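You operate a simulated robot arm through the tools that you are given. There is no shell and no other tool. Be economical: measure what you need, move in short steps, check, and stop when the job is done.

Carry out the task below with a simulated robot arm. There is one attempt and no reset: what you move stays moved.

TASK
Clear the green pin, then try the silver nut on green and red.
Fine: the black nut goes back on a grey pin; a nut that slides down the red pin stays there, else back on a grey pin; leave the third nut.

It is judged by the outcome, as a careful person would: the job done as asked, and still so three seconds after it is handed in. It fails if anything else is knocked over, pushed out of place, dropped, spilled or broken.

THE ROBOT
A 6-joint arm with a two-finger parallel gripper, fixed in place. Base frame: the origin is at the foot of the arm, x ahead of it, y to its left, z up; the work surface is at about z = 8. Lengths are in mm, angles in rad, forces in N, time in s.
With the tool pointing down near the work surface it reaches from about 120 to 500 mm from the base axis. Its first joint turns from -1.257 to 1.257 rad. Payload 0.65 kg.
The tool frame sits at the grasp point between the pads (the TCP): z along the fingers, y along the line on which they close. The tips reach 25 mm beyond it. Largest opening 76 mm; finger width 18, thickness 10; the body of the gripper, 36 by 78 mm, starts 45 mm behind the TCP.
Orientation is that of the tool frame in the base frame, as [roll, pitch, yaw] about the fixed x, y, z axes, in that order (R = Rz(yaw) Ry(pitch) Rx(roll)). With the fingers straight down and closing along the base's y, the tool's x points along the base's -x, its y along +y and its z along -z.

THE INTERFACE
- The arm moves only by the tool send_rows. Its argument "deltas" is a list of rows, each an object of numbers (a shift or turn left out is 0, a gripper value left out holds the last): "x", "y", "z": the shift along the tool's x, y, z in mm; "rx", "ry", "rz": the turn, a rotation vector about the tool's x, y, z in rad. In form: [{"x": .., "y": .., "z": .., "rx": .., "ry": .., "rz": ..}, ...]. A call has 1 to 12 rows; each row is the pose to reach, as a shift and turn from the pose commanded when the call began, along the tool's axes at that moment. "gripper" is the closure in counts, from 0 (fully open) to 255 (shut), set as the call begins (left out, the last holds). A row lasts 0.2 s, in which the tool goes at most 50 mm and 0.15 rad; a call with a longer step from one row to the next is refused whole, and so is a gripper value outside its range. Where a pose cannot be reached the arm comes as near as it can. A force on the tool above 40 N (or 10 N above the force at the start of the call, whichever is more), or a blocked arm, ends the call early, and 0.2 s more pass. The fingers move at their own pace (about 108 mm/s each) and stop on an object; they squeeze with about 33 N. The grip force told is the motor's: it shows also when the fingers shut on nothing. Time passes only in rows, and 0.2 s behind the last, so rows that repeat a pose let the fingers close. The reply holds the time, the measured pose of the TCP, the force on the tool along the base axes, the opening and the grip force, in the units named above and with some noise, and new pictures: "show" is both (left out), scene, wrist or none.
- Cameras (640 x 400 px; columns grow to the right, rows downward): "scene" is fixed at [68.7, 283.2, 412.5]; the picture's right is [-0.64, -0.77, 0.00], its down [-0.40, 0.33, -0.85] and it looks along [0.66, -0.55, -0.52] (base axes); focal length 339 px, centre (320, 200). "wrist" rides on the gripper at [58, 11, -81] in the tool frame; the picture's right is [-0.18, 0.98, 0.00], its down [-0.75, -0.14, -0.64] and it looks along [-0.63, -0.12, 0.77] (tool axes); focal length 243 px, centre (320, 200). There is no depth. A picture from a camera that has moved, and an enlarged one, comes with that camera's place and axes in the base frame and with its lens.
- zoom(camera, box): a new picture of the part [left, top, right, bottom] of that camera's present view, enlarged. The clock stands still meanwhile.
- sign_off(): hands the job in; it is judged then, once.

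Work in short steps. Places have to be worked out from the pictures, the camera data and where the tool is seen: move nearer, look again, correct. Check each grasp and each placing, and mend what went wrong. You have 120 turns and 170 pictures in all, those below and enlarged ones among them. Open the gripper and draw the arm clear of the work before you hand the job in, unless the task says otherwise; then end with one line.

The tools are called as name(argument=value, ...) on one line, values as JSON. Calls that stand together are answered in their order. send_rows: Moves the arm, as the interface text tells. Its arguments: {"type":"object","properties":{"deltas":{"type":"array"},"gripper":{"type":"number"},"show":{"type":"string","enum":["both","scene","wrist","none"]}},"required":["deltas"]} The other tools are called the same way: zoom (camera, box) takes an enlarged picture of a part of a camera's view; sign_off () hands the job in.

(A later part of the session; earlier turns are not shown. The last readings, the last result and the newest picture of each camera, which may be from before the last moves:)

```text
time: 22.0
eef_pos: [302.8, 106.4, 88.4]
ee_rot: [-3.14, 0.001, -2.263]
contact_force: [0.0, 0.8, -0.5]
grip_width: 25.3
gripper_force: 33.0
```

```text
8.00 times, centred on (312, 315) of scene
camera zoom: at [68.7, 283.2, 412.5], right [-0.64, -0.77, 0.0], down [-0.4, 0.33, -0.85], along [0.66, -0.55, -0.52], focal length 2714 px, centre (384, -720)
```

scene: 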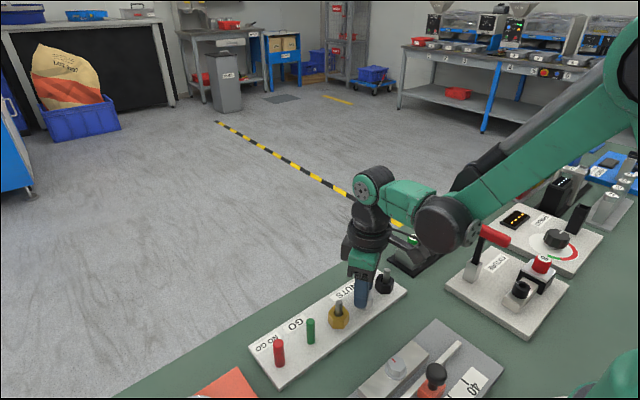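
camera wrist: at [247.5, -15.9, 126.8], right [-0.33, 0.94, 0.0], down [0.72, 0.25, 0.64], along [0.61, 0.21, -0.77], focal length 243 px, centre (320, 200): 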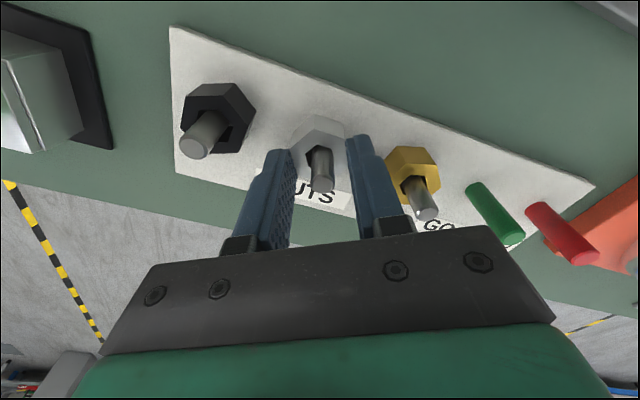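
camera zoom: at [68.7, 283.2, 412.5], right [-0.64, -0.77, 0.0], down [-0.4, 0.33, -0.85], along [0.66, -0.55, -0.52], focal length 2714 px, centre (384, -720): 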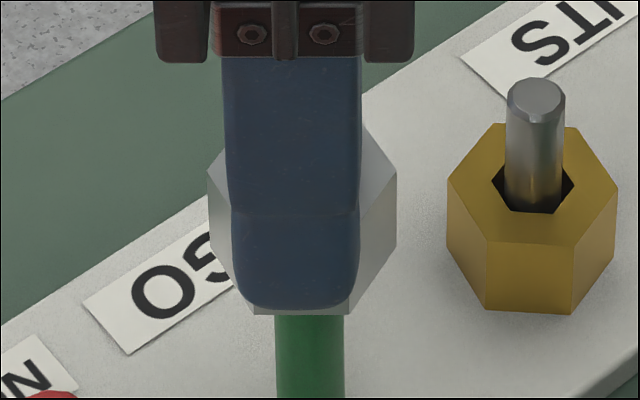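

Within 1 mm both ways. I'll make a small correction and lower onto the green pin with the force guard.

send_rows(deltas=[{"x": 0.7, "y": -0.2}, {"x": 0.7, "y": -0.2, "z": 5}, {"x": 0.7, "y": -0.2, "z": 9}, {"x": 0.7, "y": -0.2, "z": 13}, {"x": 0.7, "y": -0.2, "z": 17}, {"x": 0.7, "y": -0.2, "z": 20}, {"x": 0.7, "y": -0.2, "z": 20}], show="none")

zoom(camera="wrist", box=[240, 80, 420, 192])

zoom(camera="scene", box=[272, 300, 352, 350])

```text
time: 23.6
eef_pos: [302.1, 104.9, 67.0]
ee_rot: [-3.14, 0.0, -2.263]
contact_force: [-0.2, 0.1, -1.0]
grip_width: 25.4
gripper_force: 32.9
```

```text
3.56 times, centred on (330, 136) of wrist
camera zoom: at [256.5, 66.5, 148.4], right [-0.64, 0.77, 0.0], down [0.59, 0.49, 0.64], along [0.49, 0.41, -0.77], focal length 863 px, centre (284, 428)
```

zoom: 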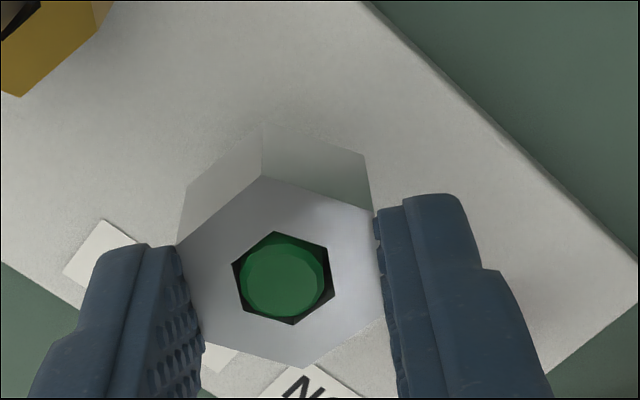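

```text
8.00 times, centred on (312, 325) of scene
camera zoom: at [68.7, 283.2, 412.5], right [-0.64, -0.77, 0.0], down [-0.4, 0.33, -0.85], along [0.66, -0.55, -0.52], focal length 2714 px, centre (384, -800)
```

zoom: 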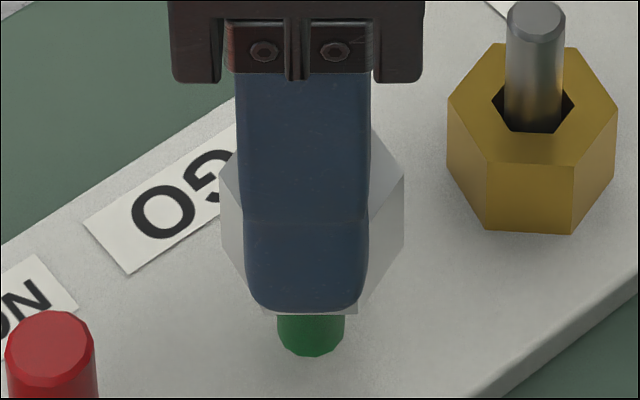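

The green pin is through the hole, centred, no force. I'll slide it down fully.

send_rows(deltas=[{"z": 6}, {"z": 12}, {"z": 17}, {"z": 20}, {"z": 20}], show="none")

zoom(camera="scene", box=[264, 290, 360, 350])

zoom(camera="wrist", box=[240, 80, 420, 192])

```text
time: 24.8
eef_pos: [302.0, 105.0, 48.4]
ee_rot: [-3.141, 0.003, -2.262]
contact_force: [0.3, 0.7, -1.5]
grip_width: 25.1
gripper_force: 33.4
```

```text
6.67 times, centred on (312, 320) of scene
camera zoom: at [68.7, 283.2, 412.5], right [-0.64, -0.77, 0.0], down [-0.4, 0.33, -0.85], along [0.66, -0.55, -0.52], focal length 2261 px, centre (373, -600)
```

zoom: 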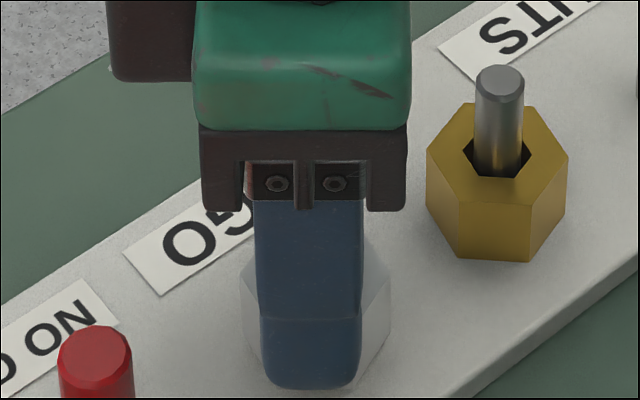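

```text
3.56 times, centred on (330, 136) of wrist
camera zoom: at [256.8, 66.1, 129.2], right [-0.64, 0.77, 0.0], down [0.59, 0.49, 0.64], along [0.49, 0.41, -0.77], focal length 863 px, centre (284, 428)
```

zoom: 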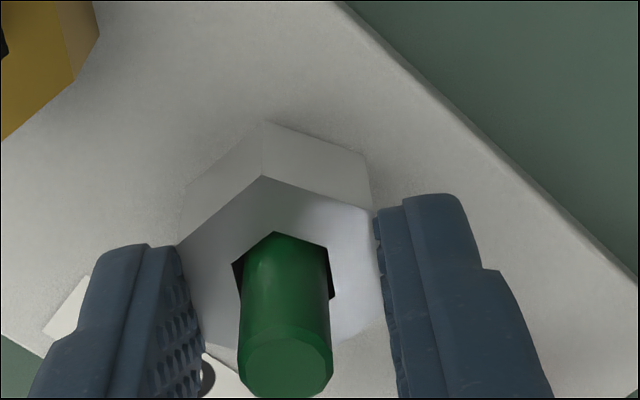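

It slides freely to the bottom. I'll lower the last ~1.5 mm to seat it, then lift it off again.

send_rows(deltas=[{"z": 0.8}, {"z": 1.5}, {"z": 1.5}], show="none")

send_rows(deltas=[{"z": -8}, {"z": -20}, {"z": -35}, {"z": -50}, {"z": -60}, {"z": -60}])

```text
time: 25.6
eef_pos: [301.4, 104.6, 46.4]
ee_rot: [3.141, 0.003, -2.263]
contact_force: [1.9, 2.3, 0.5]
grip_width: 25.0
gripper_force: 32.6
```

```text
time: 27.0
eef_pos: [303.0, 105.6, 107.8]
ee_rot: [-3.141, 0.0, -2.264]
contact_force: [-0.1, -0.6, -0.7]
grip_width: 25.6
gripper_force: 33.0
camera wrist: at [257.1, 66.9, 187.5], right [-0.64, 0.77, 0.0], down [0.59, 0.49, 0.64], along [0.49, 0.41, -0.77], focal length 243 px, centre (320, 200)
```

scene: 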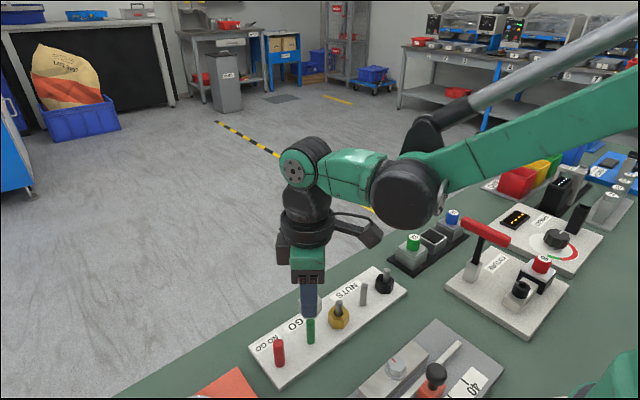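
wrist: 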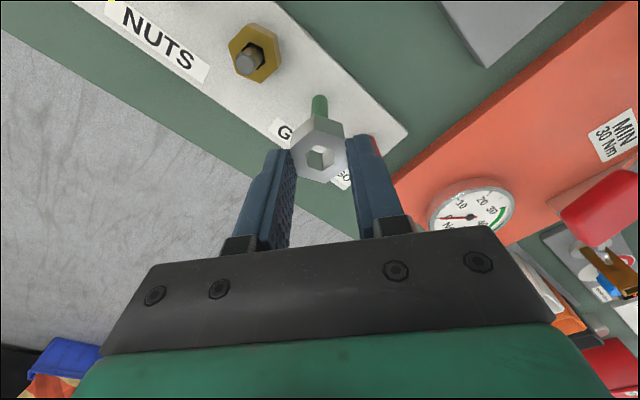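

Green fits. Next, same orientation, move one pitch (~49.6 mm) along +y above the red pin and measure.

send_rows(deltas=[{"x": -13, "y": 11}, {"x": -26, "y": 21}, {"x": -38.3, "y": 31.6}, {"x": -38.3, "y": 31.6, "z": 15}, {"x": -38.3, "y": 31.6, "z": 15}], show="none")

zoom(camera="wrist", box=[240, 80, 420, 192])

zoom(camera="scene", box=[240, 310, 320, 360])

```text
time: 28.2
eef_pos: [301.7, 156.6, 91.6]
ee_rot: [-3.139, 0.001, -2.262]
contact_force: [-1.0, -0.9, -1.1]
grip_width: 25.5
gripper_force: 32.6
```

```text
3.56 times, centred on (330, 136) of wrist
camera zoom: at [256.8, 118.1, 172.1], right [-0.64, 0.77, 0.0], down [0.59, 0.49, 0.64], along [0.49, 0.41, -0.77], focal length 863 px, centre (284, 428)
```

zoom: 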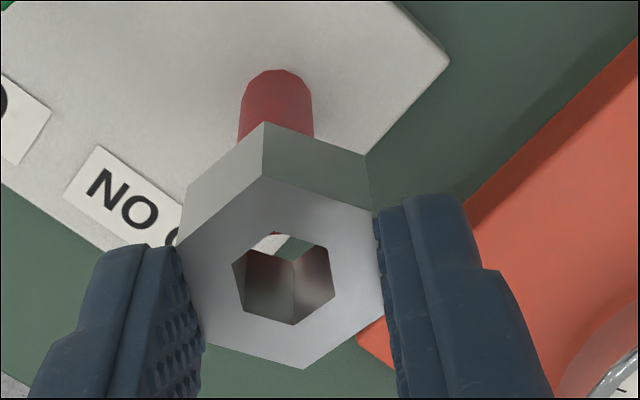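

```text
8.00 times, centred on (280, 335) of scene
camera zoom: at [68.7, 283.2, 412.5], right [-0.64, -0.77, 0.0], down [-0.4, 0.33, -0.85], along [0.66, -0.55, -0.52], focal length 2714 px, centre (640, -880)
```

zoom: 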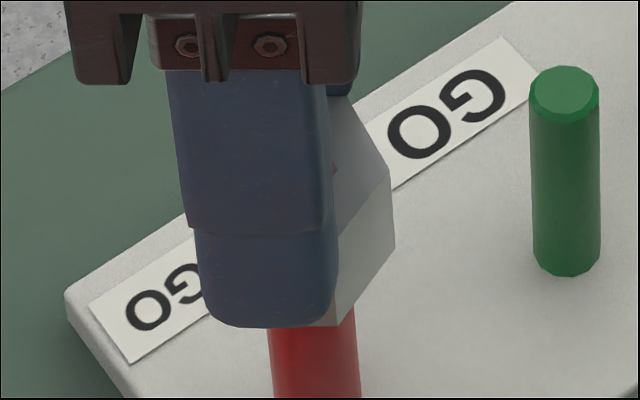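

Measured: the red pin lies ~1 mm left in the wrist view and ~2 mm right in the scene view. Correct and lower 6 mm, then recheck closely.

send_rows(deltas=[{"x": 1.9, "y": -1.0}, {"x": 1.9, "y": -1.0, "z": 5}, {"x": 1.9, "y": -1.0, "z": 5}], show="none")

zoom(camera="wrist", box=[270, 95, 380, 164])

zoom(camera="scene", box=[240, 320, 320, 370])

```text
time: 29.0
eef_pos: [301.6, 153.9, 87.2]
ee_rot: [-3.141, -0.001, -2.262]
contact_force: [-0.8, -0.9, -0.6]
grip_width: 25.2
gripper_force: 33.4
```

```text
5.80 times, centred on (325, 130) of wrist
camera zoom: at [256.4, 115.4, 167.5], right [-0.64, 0.77, 0.0], down [0.59, 0.49, 0.64], along [0.49, 0.41, -0.77], focal length 1406 px, centre (291, 609)
```

zoom: 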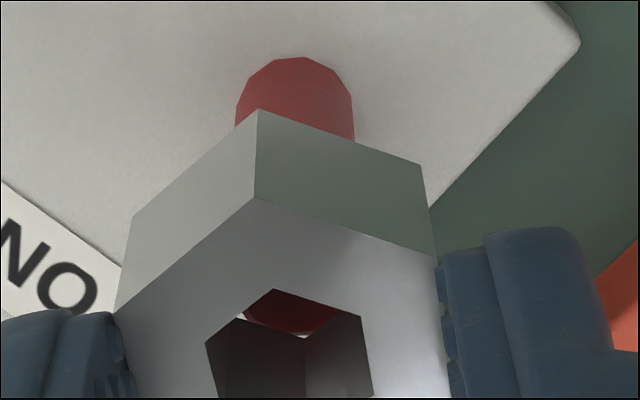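

```text
8.00 times, centred on (280, 345) of scene
camera zoom: at [68.7, 283.2, 412.5], right [-0.64, -0.77, 0.0], down [-0.4, 0.33, -0.85], along [0.66, -0.55, -0.52], focal length 2714 px, centre (640, -960)
```

zoom: 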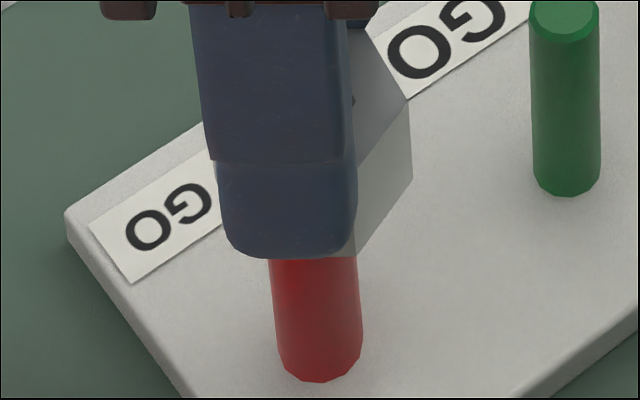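

Now the scene shows the pin ~1 mm left of the nut's plumb line and the wrist ~0.4 mm right. I'll correct and lower another 4 mm to view the pin through the hole.

send_rows(deltas=[{"x": -1.0, "y": 0.35}, {"x": -1.0, "y": 0.35, "z": 4}, {"x": -1.0, "y": 0.35, "z": 4}], show="none")

zoom(camera="wrist", box=[265, 95, 375, 164])

zoom(camera="scene", box=[240, 320, 320, 370])

```text
time: 29.8
eef_pos: [302.2, 154.4, 83.8]
ee_rot: [-3.14, 0.001, -2.262]
contact_force: [-1.9, 1.2, 26.0]
grip_width: 25.5
gripper_force: 32.6
```

```text
5.80 times, centred on (320, 130) of wrist
camera zoom: at [256.9, 116.1, 163.9], right [-0.64, 0.77, 0.0], down [0.59, 0.49, 0.64], along [0.49, 0.41, -0.76], focal length 1406 px, centre (320, 609)
```

zoom: 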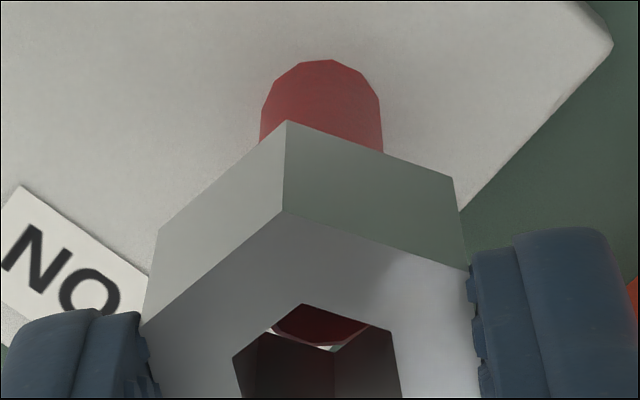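

```text
8.00 times, centred on (280, 345) of scene
camera zoom: at [68.6, 283.1, 412.6], right [-0.64, -0.77, 0.0], down [-0.4, 0.33, -0.85], along [0.66, -0.55, -0.52], focal length 2714 px, centre (640, -960)
```

zoom: 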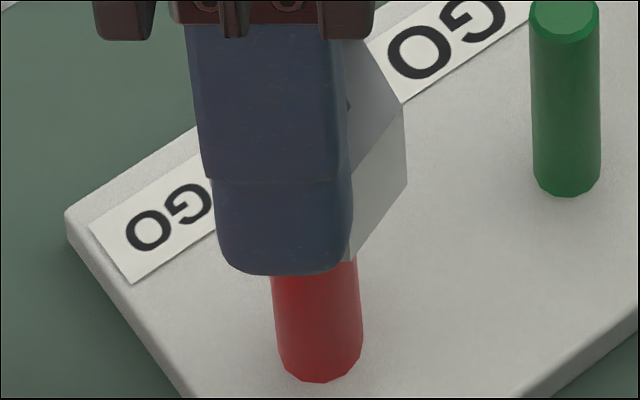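

Contact: 26 N at z≈83.5, so the nut is resting on the red pin top and has slid a little in the fingers. I'll back off 3 mm and look closely at the alignment through the hole.

send_rows(deltas=[{"z": -2}, {"z": -3}, {"z": -3}], show="none")

zoom(camera="wrist", box=[290, 125, 350, 162])

zoom(camera="wrist", box=[240, 80, 420, 192])

zoom(camera="scene", box=[240, 320, 320, 370])

```text
time: 30.6
eef_pos: [302.2, 153.5, 86.1]
ee_rot: [-3.142, -0.002, -2.26]
contact_force: [0.6, 0.3, -1.5]
grip_width: 24.9
gripper_force: 33.0
```

```text
10.67 times, centred on (320, 144) of wrist
camera zoom: at [257.0, 115.5, 167.1], right [-0.64, 0.77, 0.0], down [0.59, 0.49, 0.64], along [0.49, 0.41, -0.77], focal length 2588 px, centre (320, 803)
```

zoom: 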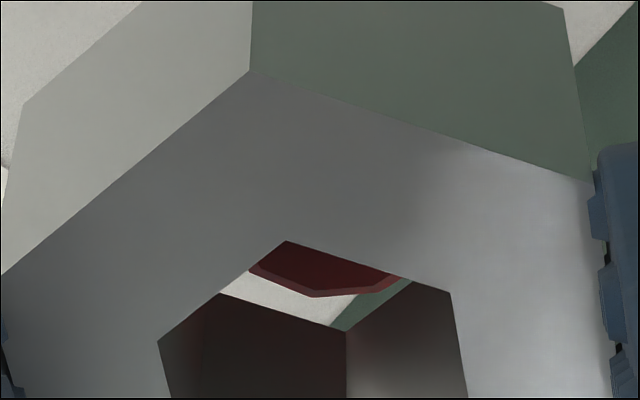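

```text
3.56 times, centred on (330, 136) of wrist
camera zoom: at [257.0, 115.5, 167.1], right [-0.64, 0.77, 0.0], down [0.59, 0.49, 0.64], along [0.49, 0.41, -0.77], focal length 863 px, centre (284, 428)
```

zoom: 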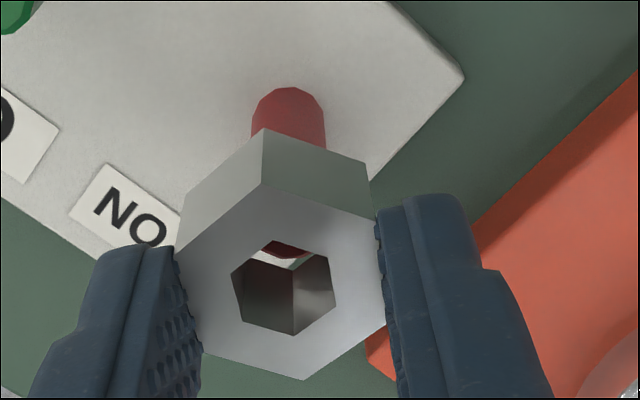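

```text
8.00 times, centred on (280, 345) of scene
camera zoom: at [68.7, 283.2, 412.5], right [-0.64, -0.77, 0.0], down [-0.4, 0.33, -0.85], along [0.66, -0.55, -0.52], focal length 2714 px, centre (640, -960)
```

zoom: 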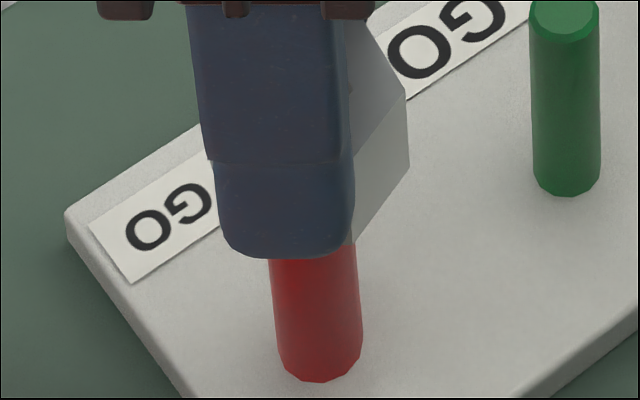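

The pin shows a chamfer. I'll take tighter enlargements to pin down the remaining offset before a proper try.

zoom(camera="scene", box=[264, 328, 296, 348])

zoom(camera="scene", box=[264, 350, 296, 370])

```text
16.00 times, centred on (280, 338) of scene
camera zoom: at [68.7, 283.2, 412.5], right [-0.64, -0.77, 0.0], down [-0.4, 0.33, -0.85], along [0.66, -0.55, -0.52], focal length 5427 px, centre (960, -2008)
```

zoom: 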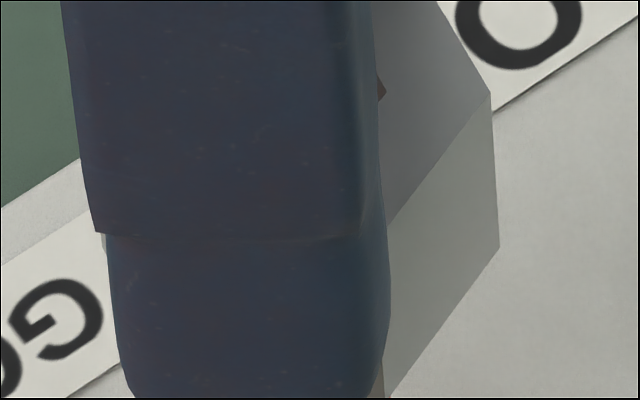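

```text
16.00 times, centred on (280, 360) of scene
camera zoom: at [68.7, 283.2, 412.5], right [-0.64, -0.77, 0.0], down [-0.4, 0.33, -0.85], along [0.66, -0.55, -0.52], focal length 5427 px, centre (960, -2360)
```

zoom: 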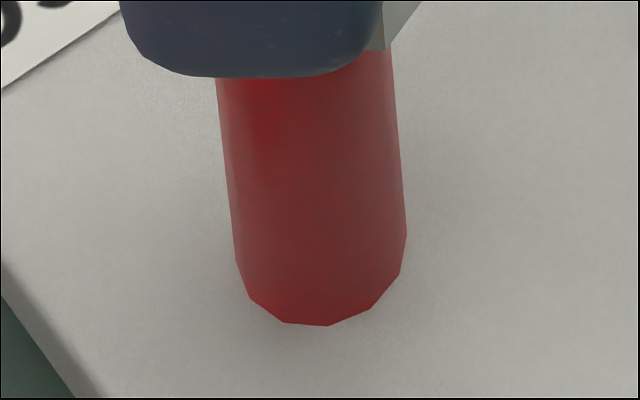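

Scene is now precise: both nut corners give centre ~1.07 mm right of the pin axis; wrist gives pin ~0.8 mm right. I'll apply both corrections and lower 2.5 mm to just above contact.

send_rows(deltas=[{"x": -1.05, "y": 0.75}, {"x": -1.05, "y": 0.75, "z": 2.5}, {"x": -1.05, "y": 0.75, "z": 2.5}], show="none")

zoom(camera="wrist", box=[280, 100, 360, 150])

zoom(camera="scene", box=[264, 330, 304, 355])

```text
time: 31.4
eef_pos: [301.5, 155.5, 83.5]
ee_rot: [-3.141, 0.001, -2.263]
contact_force: [0.7, 2.6, 3.8]
grip_width: 25.0
gripper_force: 33.5
```

```text
8.00 times, centred on (320, 125) of wrist
camera zoom: at [257.3, 116.2, 164.0], right [-0.64, 0.77, 0.0], down [0.59, 0.49, 0.64], along [0.49, 0.41, -0.77], focal length 1941 px, centre (320, 800)
```

zoom: 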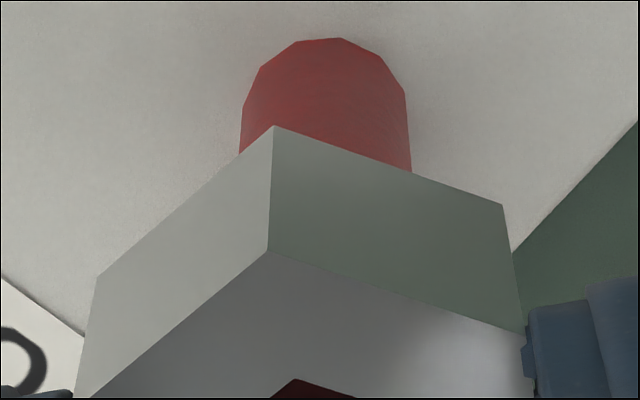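

```text
16.00 times, centred on (284, 342) of scene
camera zoom: at [68.7, 283.2, 412.5], right [-0.64, -0.77, 0.0], down [-0.4, 0.33, -0.85], along [0.66, -0.55, -0.52], focal length 5427 px, centre (896, -2080)
```

zoom: 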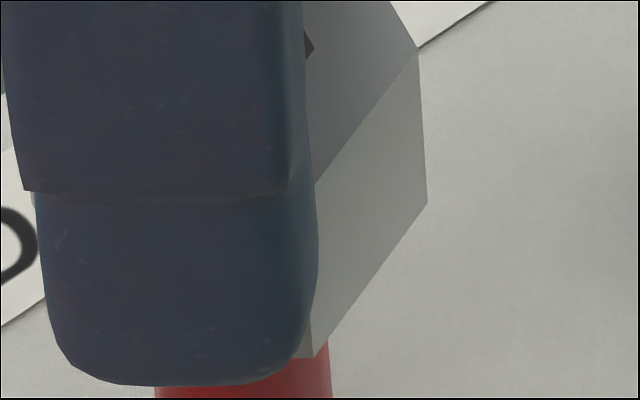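

Nearly centred (residual ~0.3–0.4 mm). I'll fine-correct and press down gently in small steps, watching the force and height.

send_rows(deltas=[{"x": -0.3, "y": 0.4, "z": -0.5}, {"x": -0.3, "y": 0.4, "z": 0.5}, {"x": -0.3, "y": 0.4, "z": 1.2}, {"x": -0.3, "y": 0.4, "z": 1.2}], show="none")

zoom(camera="wrist", box=[280, 110, 360, 160])

```text
time: 32.4
eef_pos: [302.5, 154.5, 82.3]
ee_rot: [-3.14, 0.002, -2.262]
contact_force: [4.9, -5.2, 26.4]
grip_width: 25.1
gripper_force: 32.4
```

```text
8.00 times, centred on (320, 135) of wrist
camera zoom: at [257.3, 116.5, 162.6], right [-0.64, 0.77, 0.0], down [0.59, 0.49, 0.64], along [0.5, 0.41, -0.77], focal length 1941 px, centre (320, 720)
```

zoom: 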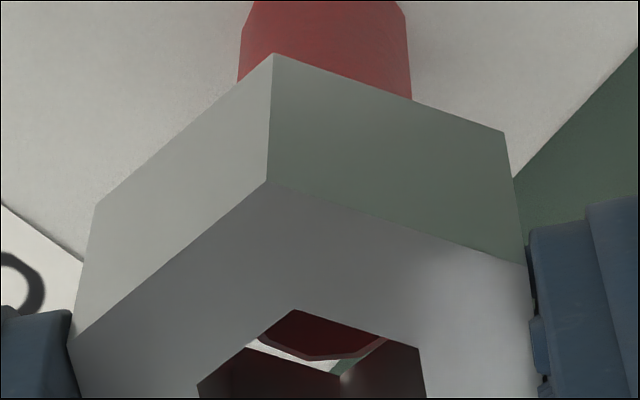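

26 N contact again with the pin close to central. I'll lift slightly, correct the last ~0.4 mm and try once more so the verdict isn't due to misalignment.

send_rows(deltas=[{"z": -2}, {"y": 0.4, "z": -2}, {"y": 0.4, "z": -1}, {"y": 0.4, "z": 0.2}, {"y": 0.4, "z": 0.2}], show="none")

zoom(camera="wrist", box=[280, 115, 360, 165])

zoom(camera="scene", box=[256, 325, 304, 355])

```text
time: 33.6
eef_pos: [301.0, 154.8, 81.3]
ee_rot: [3.14, 0.0, -2.263]
contact_force: [0.0, 0.9, -1.0]
grip_width: 25.0
gripper_force: 33.0
```

```text
8.00 times, centred on (320, 140) of wrist
camera zoom: at [256.7, 117.0, 162.8], right [-0.64, 0.77, 0.0], down [0.59, 0.49, 0.64], along [0.49, 0.41, -0.77], focal length 1941 px, centre (320, 680)
```

zoom: 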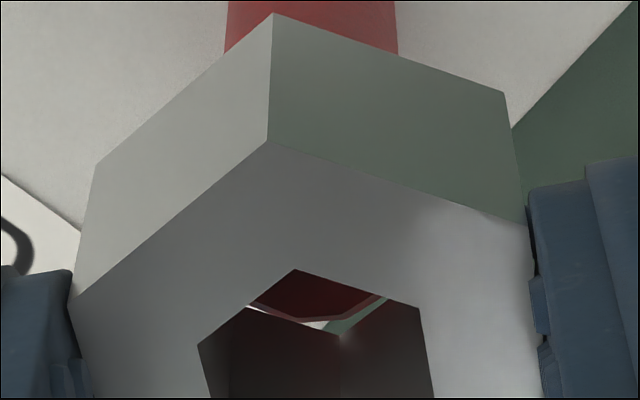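

```text
13.33 times, centred on (280, 340) of scene
camera zoom: at [68.7, 283.2, 412.5], right [-0.64, -0.77, 0.0], down [-0.4, 0.33, -0.85], along [0.66, -0.55, -0.52], focal length 4522 px, centre (853, -1667)
```

zoom: 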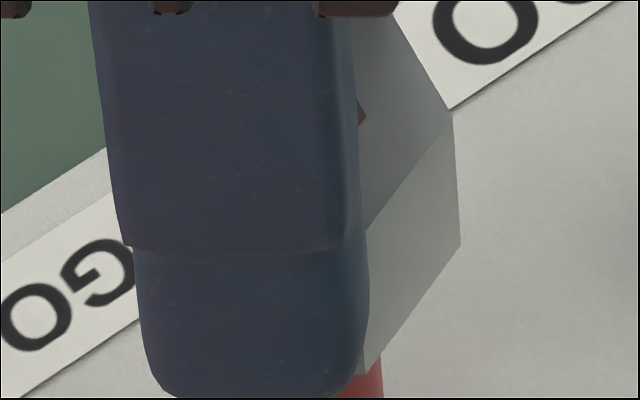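

Force-free now; x is exactly aligned and the pin is ~0.35 mm left in the wrist view. Correct that and press gently.

send_rows(deltas=[{"y": -0.35, "z": 0}, {"y": -0.35, "z": 0.7}, {"y": -0.35, "z": 1.4}, {"y": -0.35, "z": 1.8}, {"y": -0.35, "z": 1.8}], show="none")

zoom(camera="wrist", box=[280, 120, 360, 170])

zoom(camera="scene", box=[240, 310, 320, 360])

```text
time: 34.8
eef_pos: [301.4, 156.3, 81.2]
ee_rot: [-3.14, -0.001, -2.263]
contact_force: [0.8, -3.8, 22.5]
grip_width: 25.1
gripper_force: 33.7
```

```text
8.00 times, centred on (320, 145) of wrist
camera zoom: at [257.0, 116.6, 160.8], right [-0.64, 0.77, 0.0], down [0.59, 0.49, 0.64], along [0.49, 0.41, -0.77], focal length 1941 px, centre (320, 640)
```

zoom: 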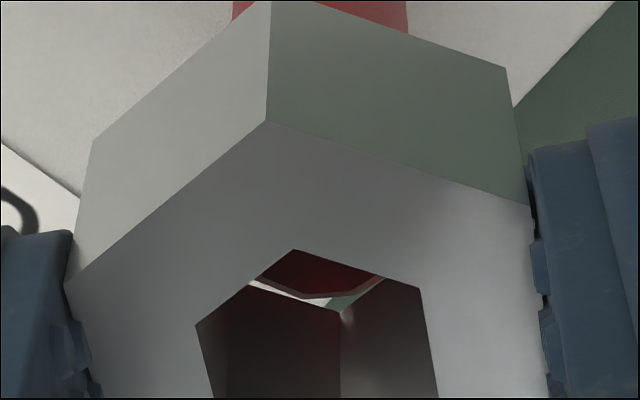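

```text
8.00 times, centred on (280, 335) of scene
camera zoom: at [68.7, 283.1, 412.6], right [-0.64, -0.77, 0.0], down [-0.4, 0.33, -0.85], along [0.66, -0.55, -0.52], focal length 2714 px, centre (640, -880)
```

zoom: 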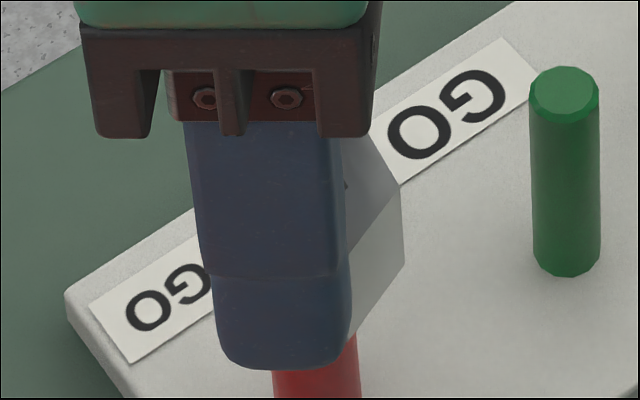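

Blocked again at ~22 N with the nut centred to within ~0.3 mm. I'll do one small wiggle (±0.5 mm) under light pressure; if the hole can take the pin, it'll drop and the force will vanish.

send_rows(deltas=[{"z": -0.6}, {"x": 0.6, "z": -0.6}, {"x": 0.4, "y": 0.4, "z": -0.4}, {"y": 0.6, "z": -0.4}, {"x": -0.4, "y": 0.4, "z": -0.4}, {"x": -0.6, "z": -0.4}, {"x": -0.4, "y": -0.4, "z": -0.4}, {"y": -0.6, "z": -0.4}, {"x": 0.4, "y": -0.4, "z": -0.4}, {"x": 0.5, "z": 0}, {"x": 0.2, "z": 0.4}], show="none")

zoom(camera="wrist", box=[240, 80, 420, 192])

zoom(camera="scene", box=[240, 310, 320, 360])

```text
time: 37.2
eef_pos: [301.8, 155.2, 80.4]
ee_rot: [-3.141, 0.001, -2.262]
contact_force: [0.5, -1.1, 3.2]
grip_width: 25.3
gripper_force: 33.0
```

```text
3.56 times, centred on (330, 136) of wrist
camera zoom: at [256.5, 117.1, 160.8], right [-0.64, 0.77, 0.0], down [0.59, 0.49, 0.64], along [0.49, 0.41, -0.77], focal length 863 px, centre (284, 428)
```

zoom: 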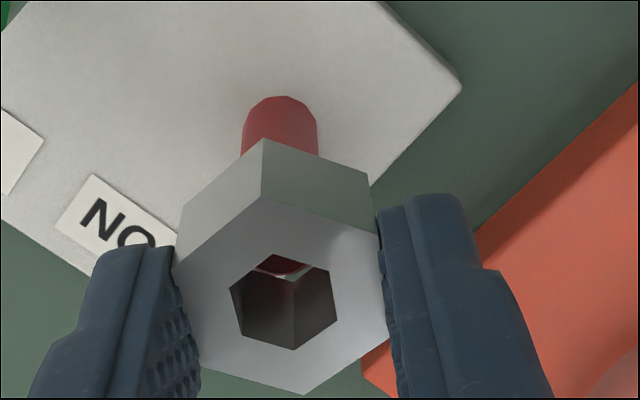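

```text
8.00 times, centred on (280, 335) of scene
camera zoom: at [68.7, 283.2, 412.5], right [-0.64, -0.77, 0.0], down [-0.4, 0.33, -0.85], along [0.66, -0.55, -0.52], focal length 2714 px, centre (640, -880)
```

zoom: 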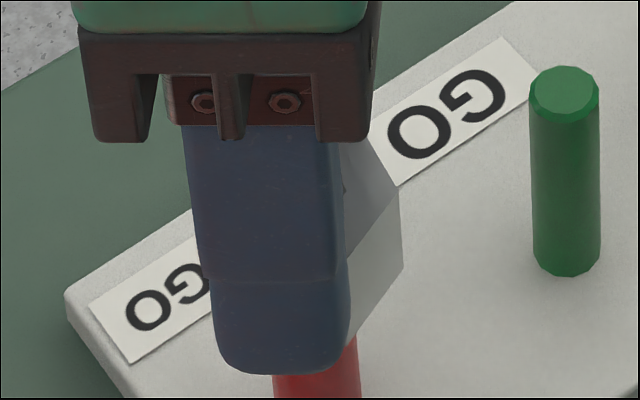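

Still on top of the pin (nut height unchanged), now ~0.6 mm off laterally after the wiggle. I'll lift 1.5 mm, re-centre contact-free and do one last press.

send_rows(deltas=[{"z": -1.5}, {"y": -0.6, "z": -1.5}, {"y": -0.6, "z": -1.5}], show="none")

zoom(camera="wrist", box=[270, 95, 370, 158])

zoom(camera="scene", box=[256, 330, 304, 360])

```text
time: 38.0
eef_pos: [302.5, 154.5, 82.3]
ee_rot: [3.141, 0.0, -2.262]
contact_force: [0.6, -0.3, -0.7]
grip_width: 25.5
gripper_force: 32.9
```

```text
6.35 times, centred on (320, 126) of wrist
camera zoom: at [257.4, 116.3, 162.3], right [-0.64, 0.77, 0.0], down [0.59, 0.49, 0.64], along [0.49, 0.41, -0.77], focal length 1540 px, centre (320, 667)
```

zoom: 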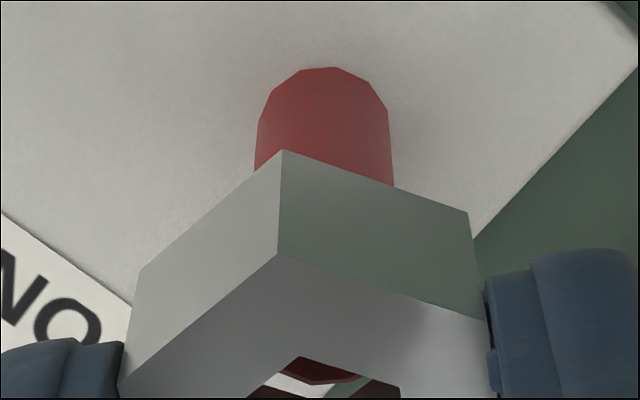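

```text
13.33 times, centred on (280, 345) of scene
camera zoom: at [68.7, 283.2, 412.5], right [-0.64, -0.77, 0.0], down [-0.4, 0.33, -0.85], along [0.66, -0.55, -0.52], focal length 4522 px, centre (853, -1733)
```

zoom: 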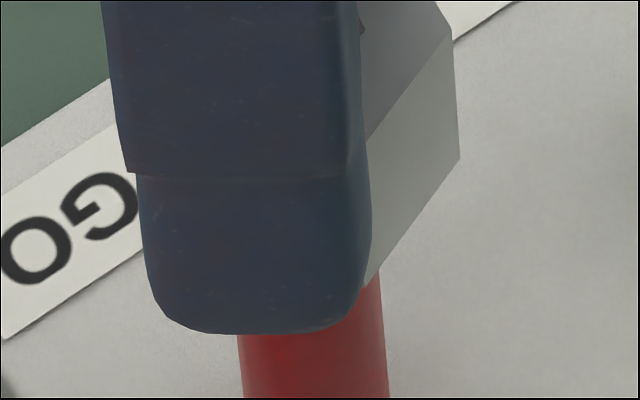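

Centred to within ~0.3 mm in both views. Final press with the last correction.

send_rows(deltas=[{"x": -0.15, "y": 0.2}, {"x": -0.15, "y": 0.2, "z": 1}, {"x": -0.15, "y": 0.2, "z": 2}, {"x": -0.15, "y": 0.2, "z": 3}, {"x": -0.15, "y": 0.2, "z": 3}], show="none")

zoom(camera="scene", box=[256, 325, 304, 355])

zoom(camera="wrist", box=[280, 125, 360, 175])

```text
time: 39.2
eef_pos: [302.0, 155.0, 77.9]
ee_rot: [-3.14, 0.0, -2.263]
contact_force: [4.8, -3.0, 24.8]
grip_width: 25.2
gripper_force: 33.3
```

```text
13.33 times, centred on (280, 340) of scene
camera zoom: at [68.7, 283.1, 412.6], right [-0.64, -0.77, 0.0], down [-0.4, 0.33, -0.85], along [0.66, -0.55, -0.52], focal length 4522 px, centre (853, -1667)
```

zoom: 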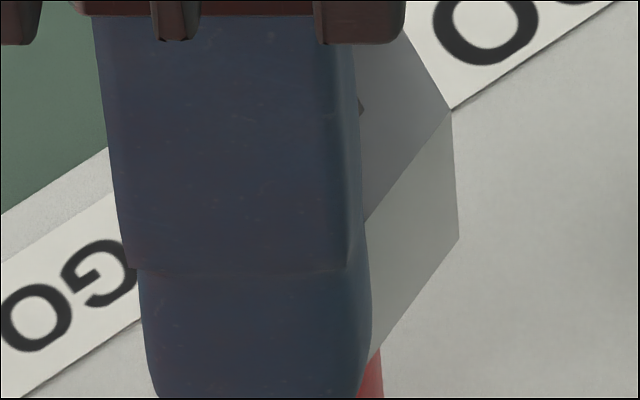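

```text
8.00 times, centred on (320, 150) of wrist
camera zoom: at [257.2, 116.6, 158.9], right [-0.64, 0.77, 0.0], down [0.59, 0.49, 0.64], along [0.5, 0.41, -0.76], focal length 1941 px, centre (320, 600)
```

zoom: 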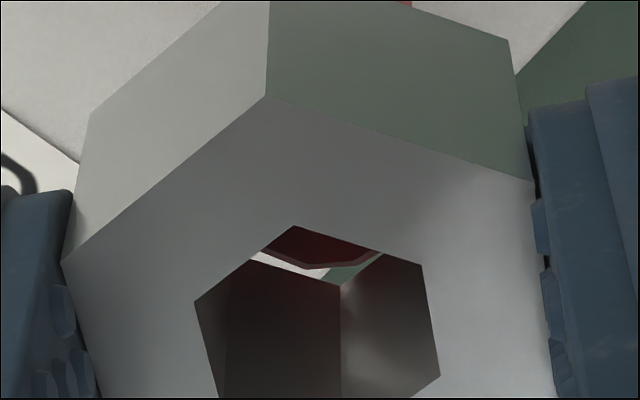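

Blocked again (25 N), nut sliding up in the fingers instead. The view through the hole hints at a possible residual offset along tool x, so I'll try once 0.7 mm toward +x, repositioned contact-free.

send_rows(deltas=[{"z": -2}, {"x": 0.7, "z": -2}, {"x": 0.7, "z": -1}, {"x": 0.7, "z": 0}, {"x": 0.7, "z": 0}], show="none")

zoom(camera="wrist", box=[280, 125, 360, 175])

```text
time: 40.4
eef_pos: [301.7, 155.1, 78.9]
ee_rot: [3.141, 0.001, -2.262]
contact_force: [0.2, 0.4, -1.1]
grip_width: 25.1
gripper_force: 33.2
```

```text
8.00 times, centred on (320, 150) of wrist
camera zoom: at [256.7, 116.3, 159.2], right [-0.64, 0.77, 0.0], down [0.59, 0.49, 0.64], along [0.49, 0.41, -0.77], focal length 1941 px, centre (320, 600)
```

zoom: 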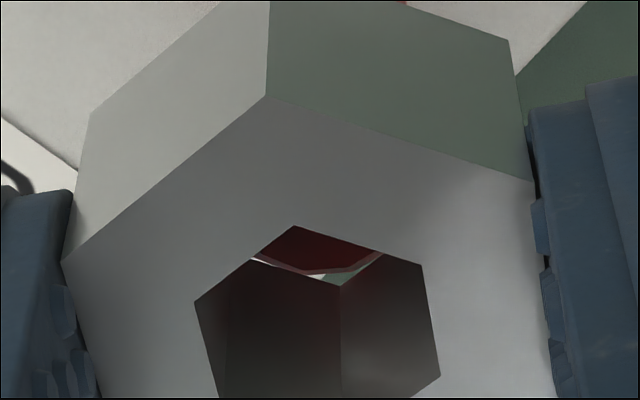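

Nearly no gap now on the far side and still contact-free. Press 1.2 mm from here.

send_rows(deltas=[{"z": 0.6}, {"z": 1.2}, {"z": 1.2}], show="none")

zoom(camera="wrist", box=[280, 125, 360, 175])

zoom(camera="scene", box=[256, 325, 304, 355])

```text
time: 41.2
eef_pos: [301.5, 154.9, 78.4]
ee_rot: [3.141, 0.003, -2.259]
contact_force: [-5.6, 3.9, 24.2]
grip_width: 25.0
gripper_force: 33.4
```

```text
8.00 times, centred on (320, 150) of wrist
camera zoom: at [257.0, 116.2, 157.7], right [-0.64, 0.77, 0.0], down [0.59, 0.49, 0.64], along [0.49, 0.41, -0.77], focal length 1941 px, centre (320, 600)
```

zoom: 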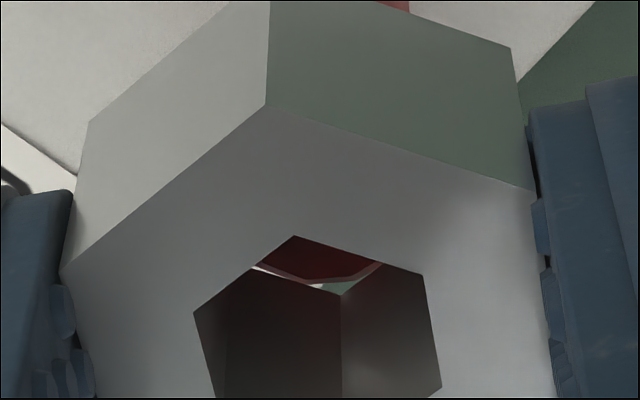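

```text
13.33 times, centred on (280, 340) of scene
camera zoom: at [68.6, 283.1, 412.6], right [-0.64, -0.77, 0.0], down [-0.4, 0.33, -0.85], along [0.66, -0.55, -0.52], focal length 4522 px, centre (853, -1667)
```

zoom: 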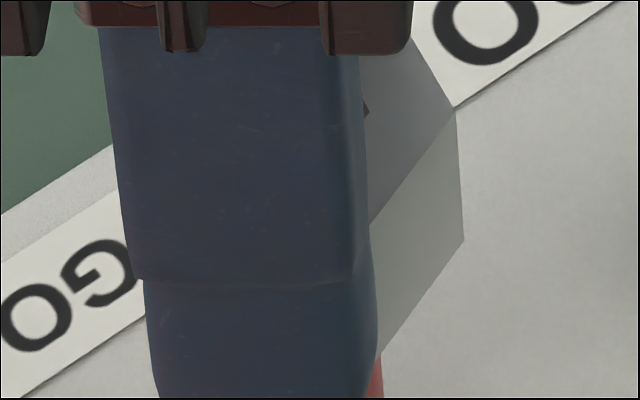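

Blocked at 24 N again with side force of the opposite sign, so the centre was bracketed: the silver nut doesn't go on red. I'll lift it and carry it back over its own grey pin.

send_rows(deltas=[{"z": -8}, {"z": -20}, {"z": -32}, {"x": 29, "y": -24, "z": -32}, {"x": 58, "y": -48, "z": -32}, {"x": 87, "y": -72, "z": -32}, {"x": 114.9, "y": -94.9, "z": -32}, {"x": 114.9, "y": -94.9, "z": -12}, {"x": 114.9, "y": -94.9, "z": -12}])

zoom(camera="wrist", box=[240, 80, 420, 192])

zoom(camera="scene", box=[316, 260, 412, 320])

```text
time: 43.2
eef_pos: [299.8, 4.4, 90.0]
ee_rot: [3.141, -0.001, -2.26]
contact_force: [0.3, -0.3, 0.2]
grip_width: 25.1
gripper_force: 33.3
camera wrist: at [255.5, -33.4, 170.3], right [-0.64, 0.77, 0.0], down [0.59, 0.49, 0.64], along [0.49, 0.41, -0.77], focal length 243 px, centre (320, 200)
```

scene: 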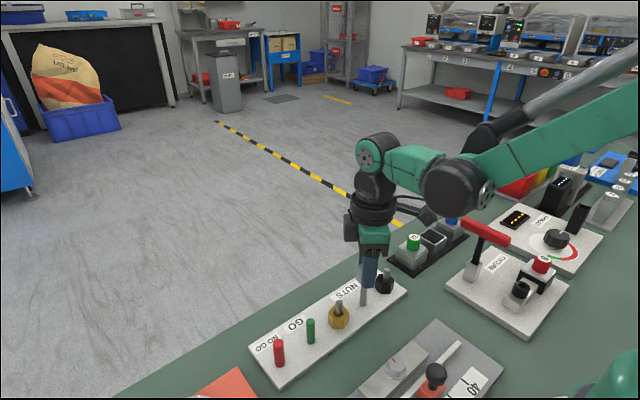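
wrist: 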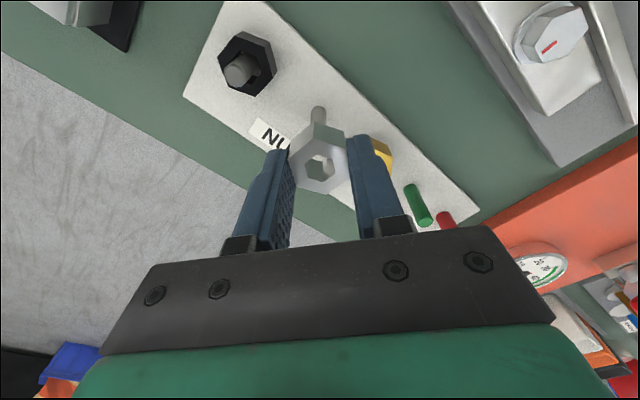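

```text
3.56 times, centred on (330, 136) of wrist
camera zoom: at [255.5, -33.4, 170.3], right [-0.64, 0.77, 0.0], down [0.59, 0.49, 0.64], along [0.49, 0.41, -0.77], focal length 863 px, centre (284, 428)
```

zoom: 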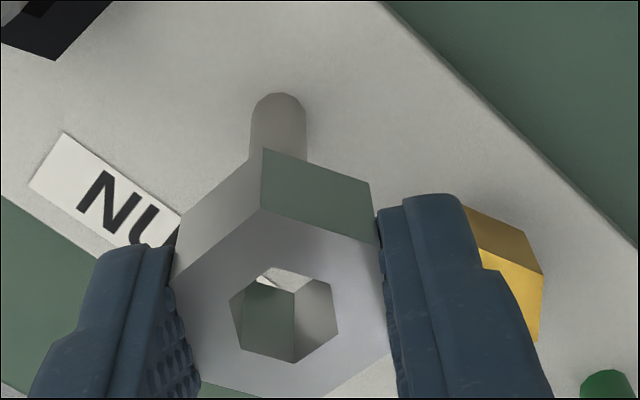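

```text
6.67 times, centred on (364, 290) of scene
camera zoom: at [68.7, 283.2, 412.5], right [-0.64, -0.77, 0.0], down [-0.4, 0.33, -0.85], along [0.66, -0.55, -0.52], focal length 2261 px, centre (27, -400)
```

zoom: 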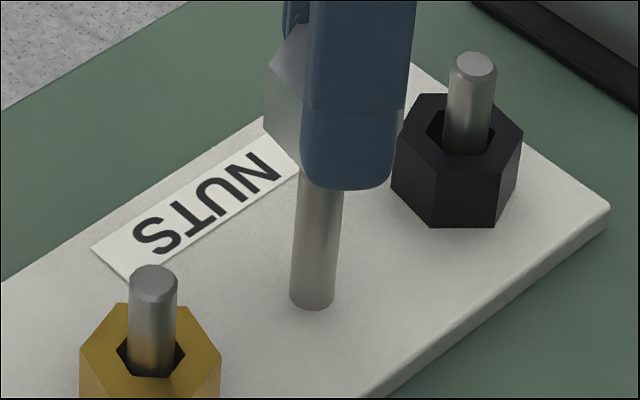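

Wrist shows the grey pin ~1 mm left, scene ~1.3 mm left. The clearance is ample, so I correct and lower onto it.

send_rows(deltas=[{"x": -1.3, "y": -1.0}, {"x": -1.3, "y": -1.0, "z": 5}, {"x": -1.3, "y": -1.0, "z": 10}, {"x": -1.3, "y": -1.0, "z": 14}, {"x": -1.3, "y": -1.0, "z": 18}, {"x": -1.3, "y": -1.0, "z": 21}, {"x": -1.3, "y": -1.0, "z": 21}], show="none")

zoom(camera="wrist", box=[240, 80, 420, 192])

zoom(camera="scene", box=[316, 260, 412, 320])

```text
time: 44.8
eef_pos: [303.1, 5.8, 67.6]
ee_rot: [3.14, 0.0, -2.261]
contact_force: [-0.8, 0.4, -0.2]
grip_width: 25.2
gripper_force: 32.8
```

```text
3.56 times, centred on (330, 136) of wrist
camera zoom: at [257.6, -33.0, 148.9], right [-0.64, 0.77, 0.0], down [0.59, 0.49, 0.64], along [0.49, 0.41, -0.77], focal length 863 px, centre (284, 428)
```

zoom: 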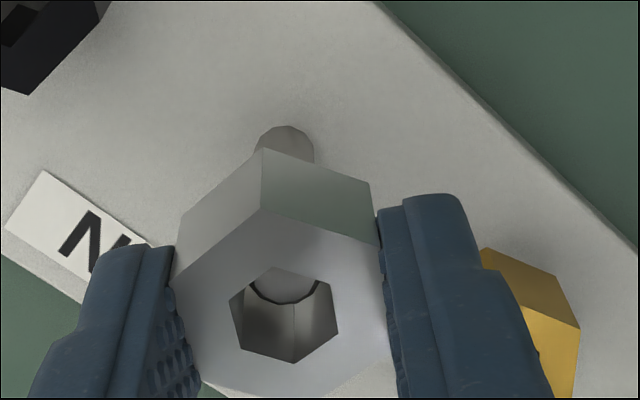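

```text
6.67 times, centred on (364, 290) of scene
camera zoom: at [68.7, 283.2, 412.5], right [-0.64, -0.77, 0.0], down [-0.4, 0.33, -0.85], along [0.66, -0.55, -0.52], focal length 2261 px, centre (27, -400)
```

zoom: 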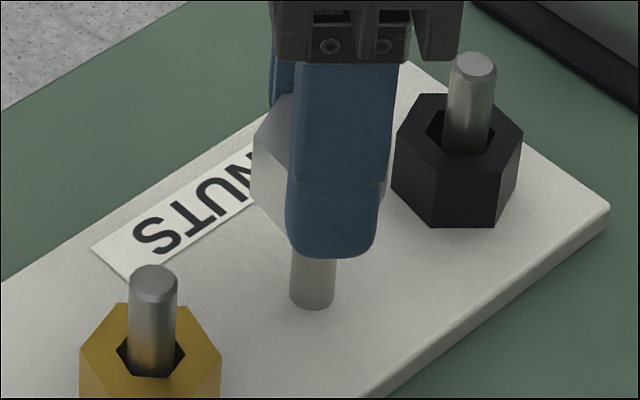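

The pin is in the hole, no force. Lowering to near the plate.

send_rows(deltas=[{"z": 7}, {"z": 14}, {"z": 20}, {"z": 24}, {"z": 24}], show="none")

zoom(camera="scene", box=[316, 260, 412, 320])

```text
time: 46.0
eef_pos: [301.4, 5.6, 44.3]
ee_rot: [-3.141, 0.001, -2.26]
contact_force: [0.4, -0.1, 0.2]
grip_width: 25.2
gripper_force: 33.4
```

```text
6.67 times, centred on (364, 290) of scene
camera zoom: at [68.7, 283.2, 412.5], right [-0.64, -0.77, 0.0], down [-0.4, 0.33, -0.85], along [0.66, -0.55, -0.52], focal length 2261 px, centre (27, -400)
```

zoom: 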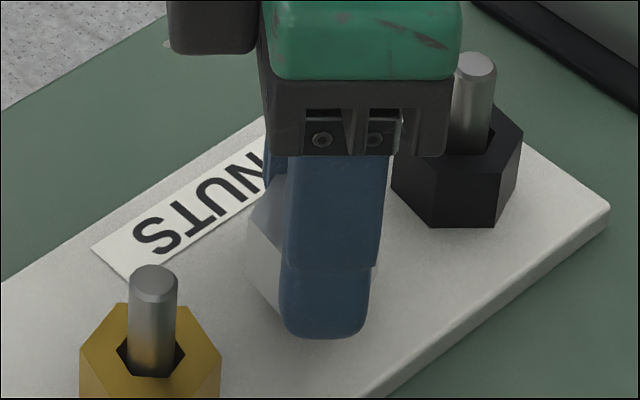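

Tips are about 3 mm above the plate. Lower 2 mm more, open modestly, then rise.

send_rows(deltas=[{"z": 1}, {"z": 1.8}, {"z": 1.8}], show="none")

send_rows(deltas=[{"z": 0}, {"z": 0}, {"z": 0}], gripper=130, show="none")

send_rows(deltas=[{"z": -10}, {"z": -25}, {"z": -50}, {"z": -90}, {"z": -130}, {"z": -130}])

zoom(camera="scene", box=[240, 250, 420, 390])

zoom(camera="wrist", box=[200, 0, 440, 150])

```text
time: 46.8
eef_pos: [303.4, 5.8, 41.8]
ee_rot: [3.141, 0.0, -2.261]
contact_force: [-0.3, 0.5, -0.7]
grip_width: 25.2
gripper_force: 33.0
```

```text
time: 47.6
eef_pos: [302.3, 5.3, 41.1]
ee_rot: [3.141, 0.001, -2.262]
contact_force: [-0.3, -0.1, 0.7]
grip_width: 37.2
gripper_force: 0.0
```

```text
time: 49.0
eef_pos: [305.6, 6.1, 170.5]
ee_rot: [-3.141, 0.0, -2.263]
contact_force: [-0.1, 0.1, 0.3]
grip_width: 37.1
gripper_force: 0.1
camera wrist: at [259.9, -33.0, 250.5], right [-0.64, 0.77, 0.0], down [0.59, 0.49, 0.64], along [0.49, 0.41, -0.77], focal length 243 px, centre (320, 200)
```

scene: 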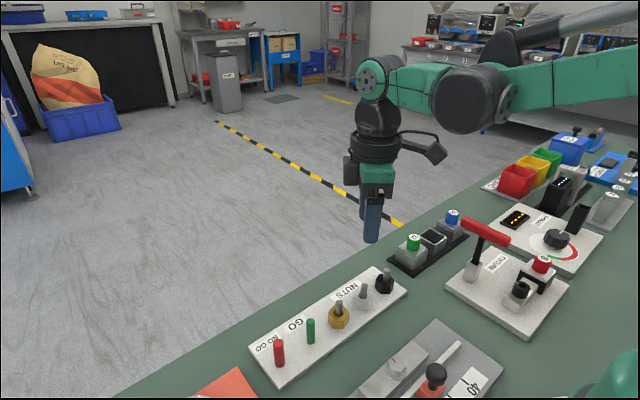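
wrist: 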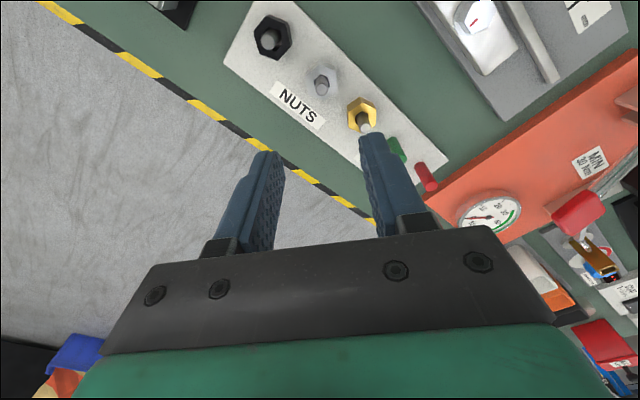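

```text
2.86 times, centred on (330, 320) of scene
camera zoom: at [68.7, 283.2, 412.5], right [-0.64, -0.77, 0.0], down [-0.4, 0.33, -0.85], along [0.66, -0.55, -0.52], focal length 969 px, centre (291, -143)
```

zoom: 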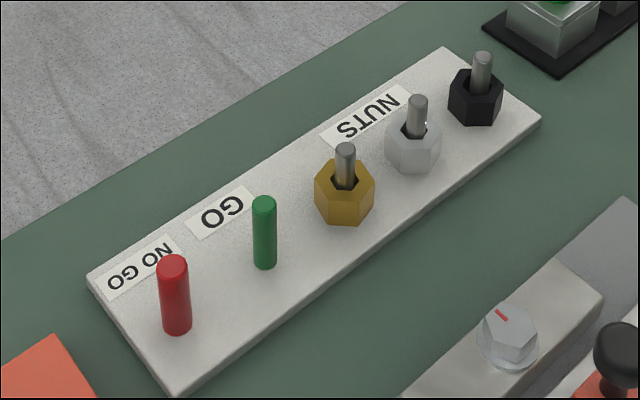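

```text
2.67 times, centred on (320, 75) of wrist
camera zoom: at [259.9, -33.0, 250.5], right [-0.64, 0.77, 0.0], down [0.59, 0.49, 0.64], along [0.49, 0.41, -0.77], focal length 647 px, centre (320, 533)
```

zoom: 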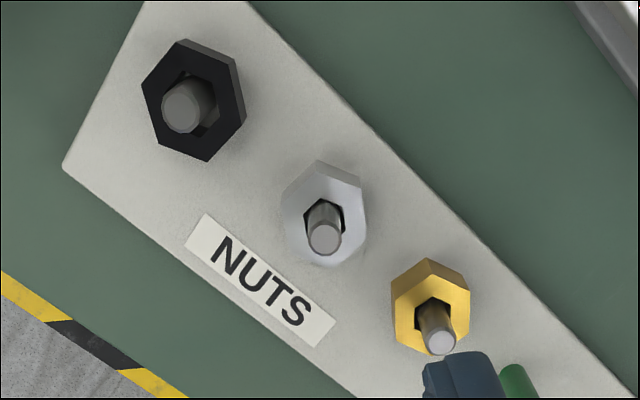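

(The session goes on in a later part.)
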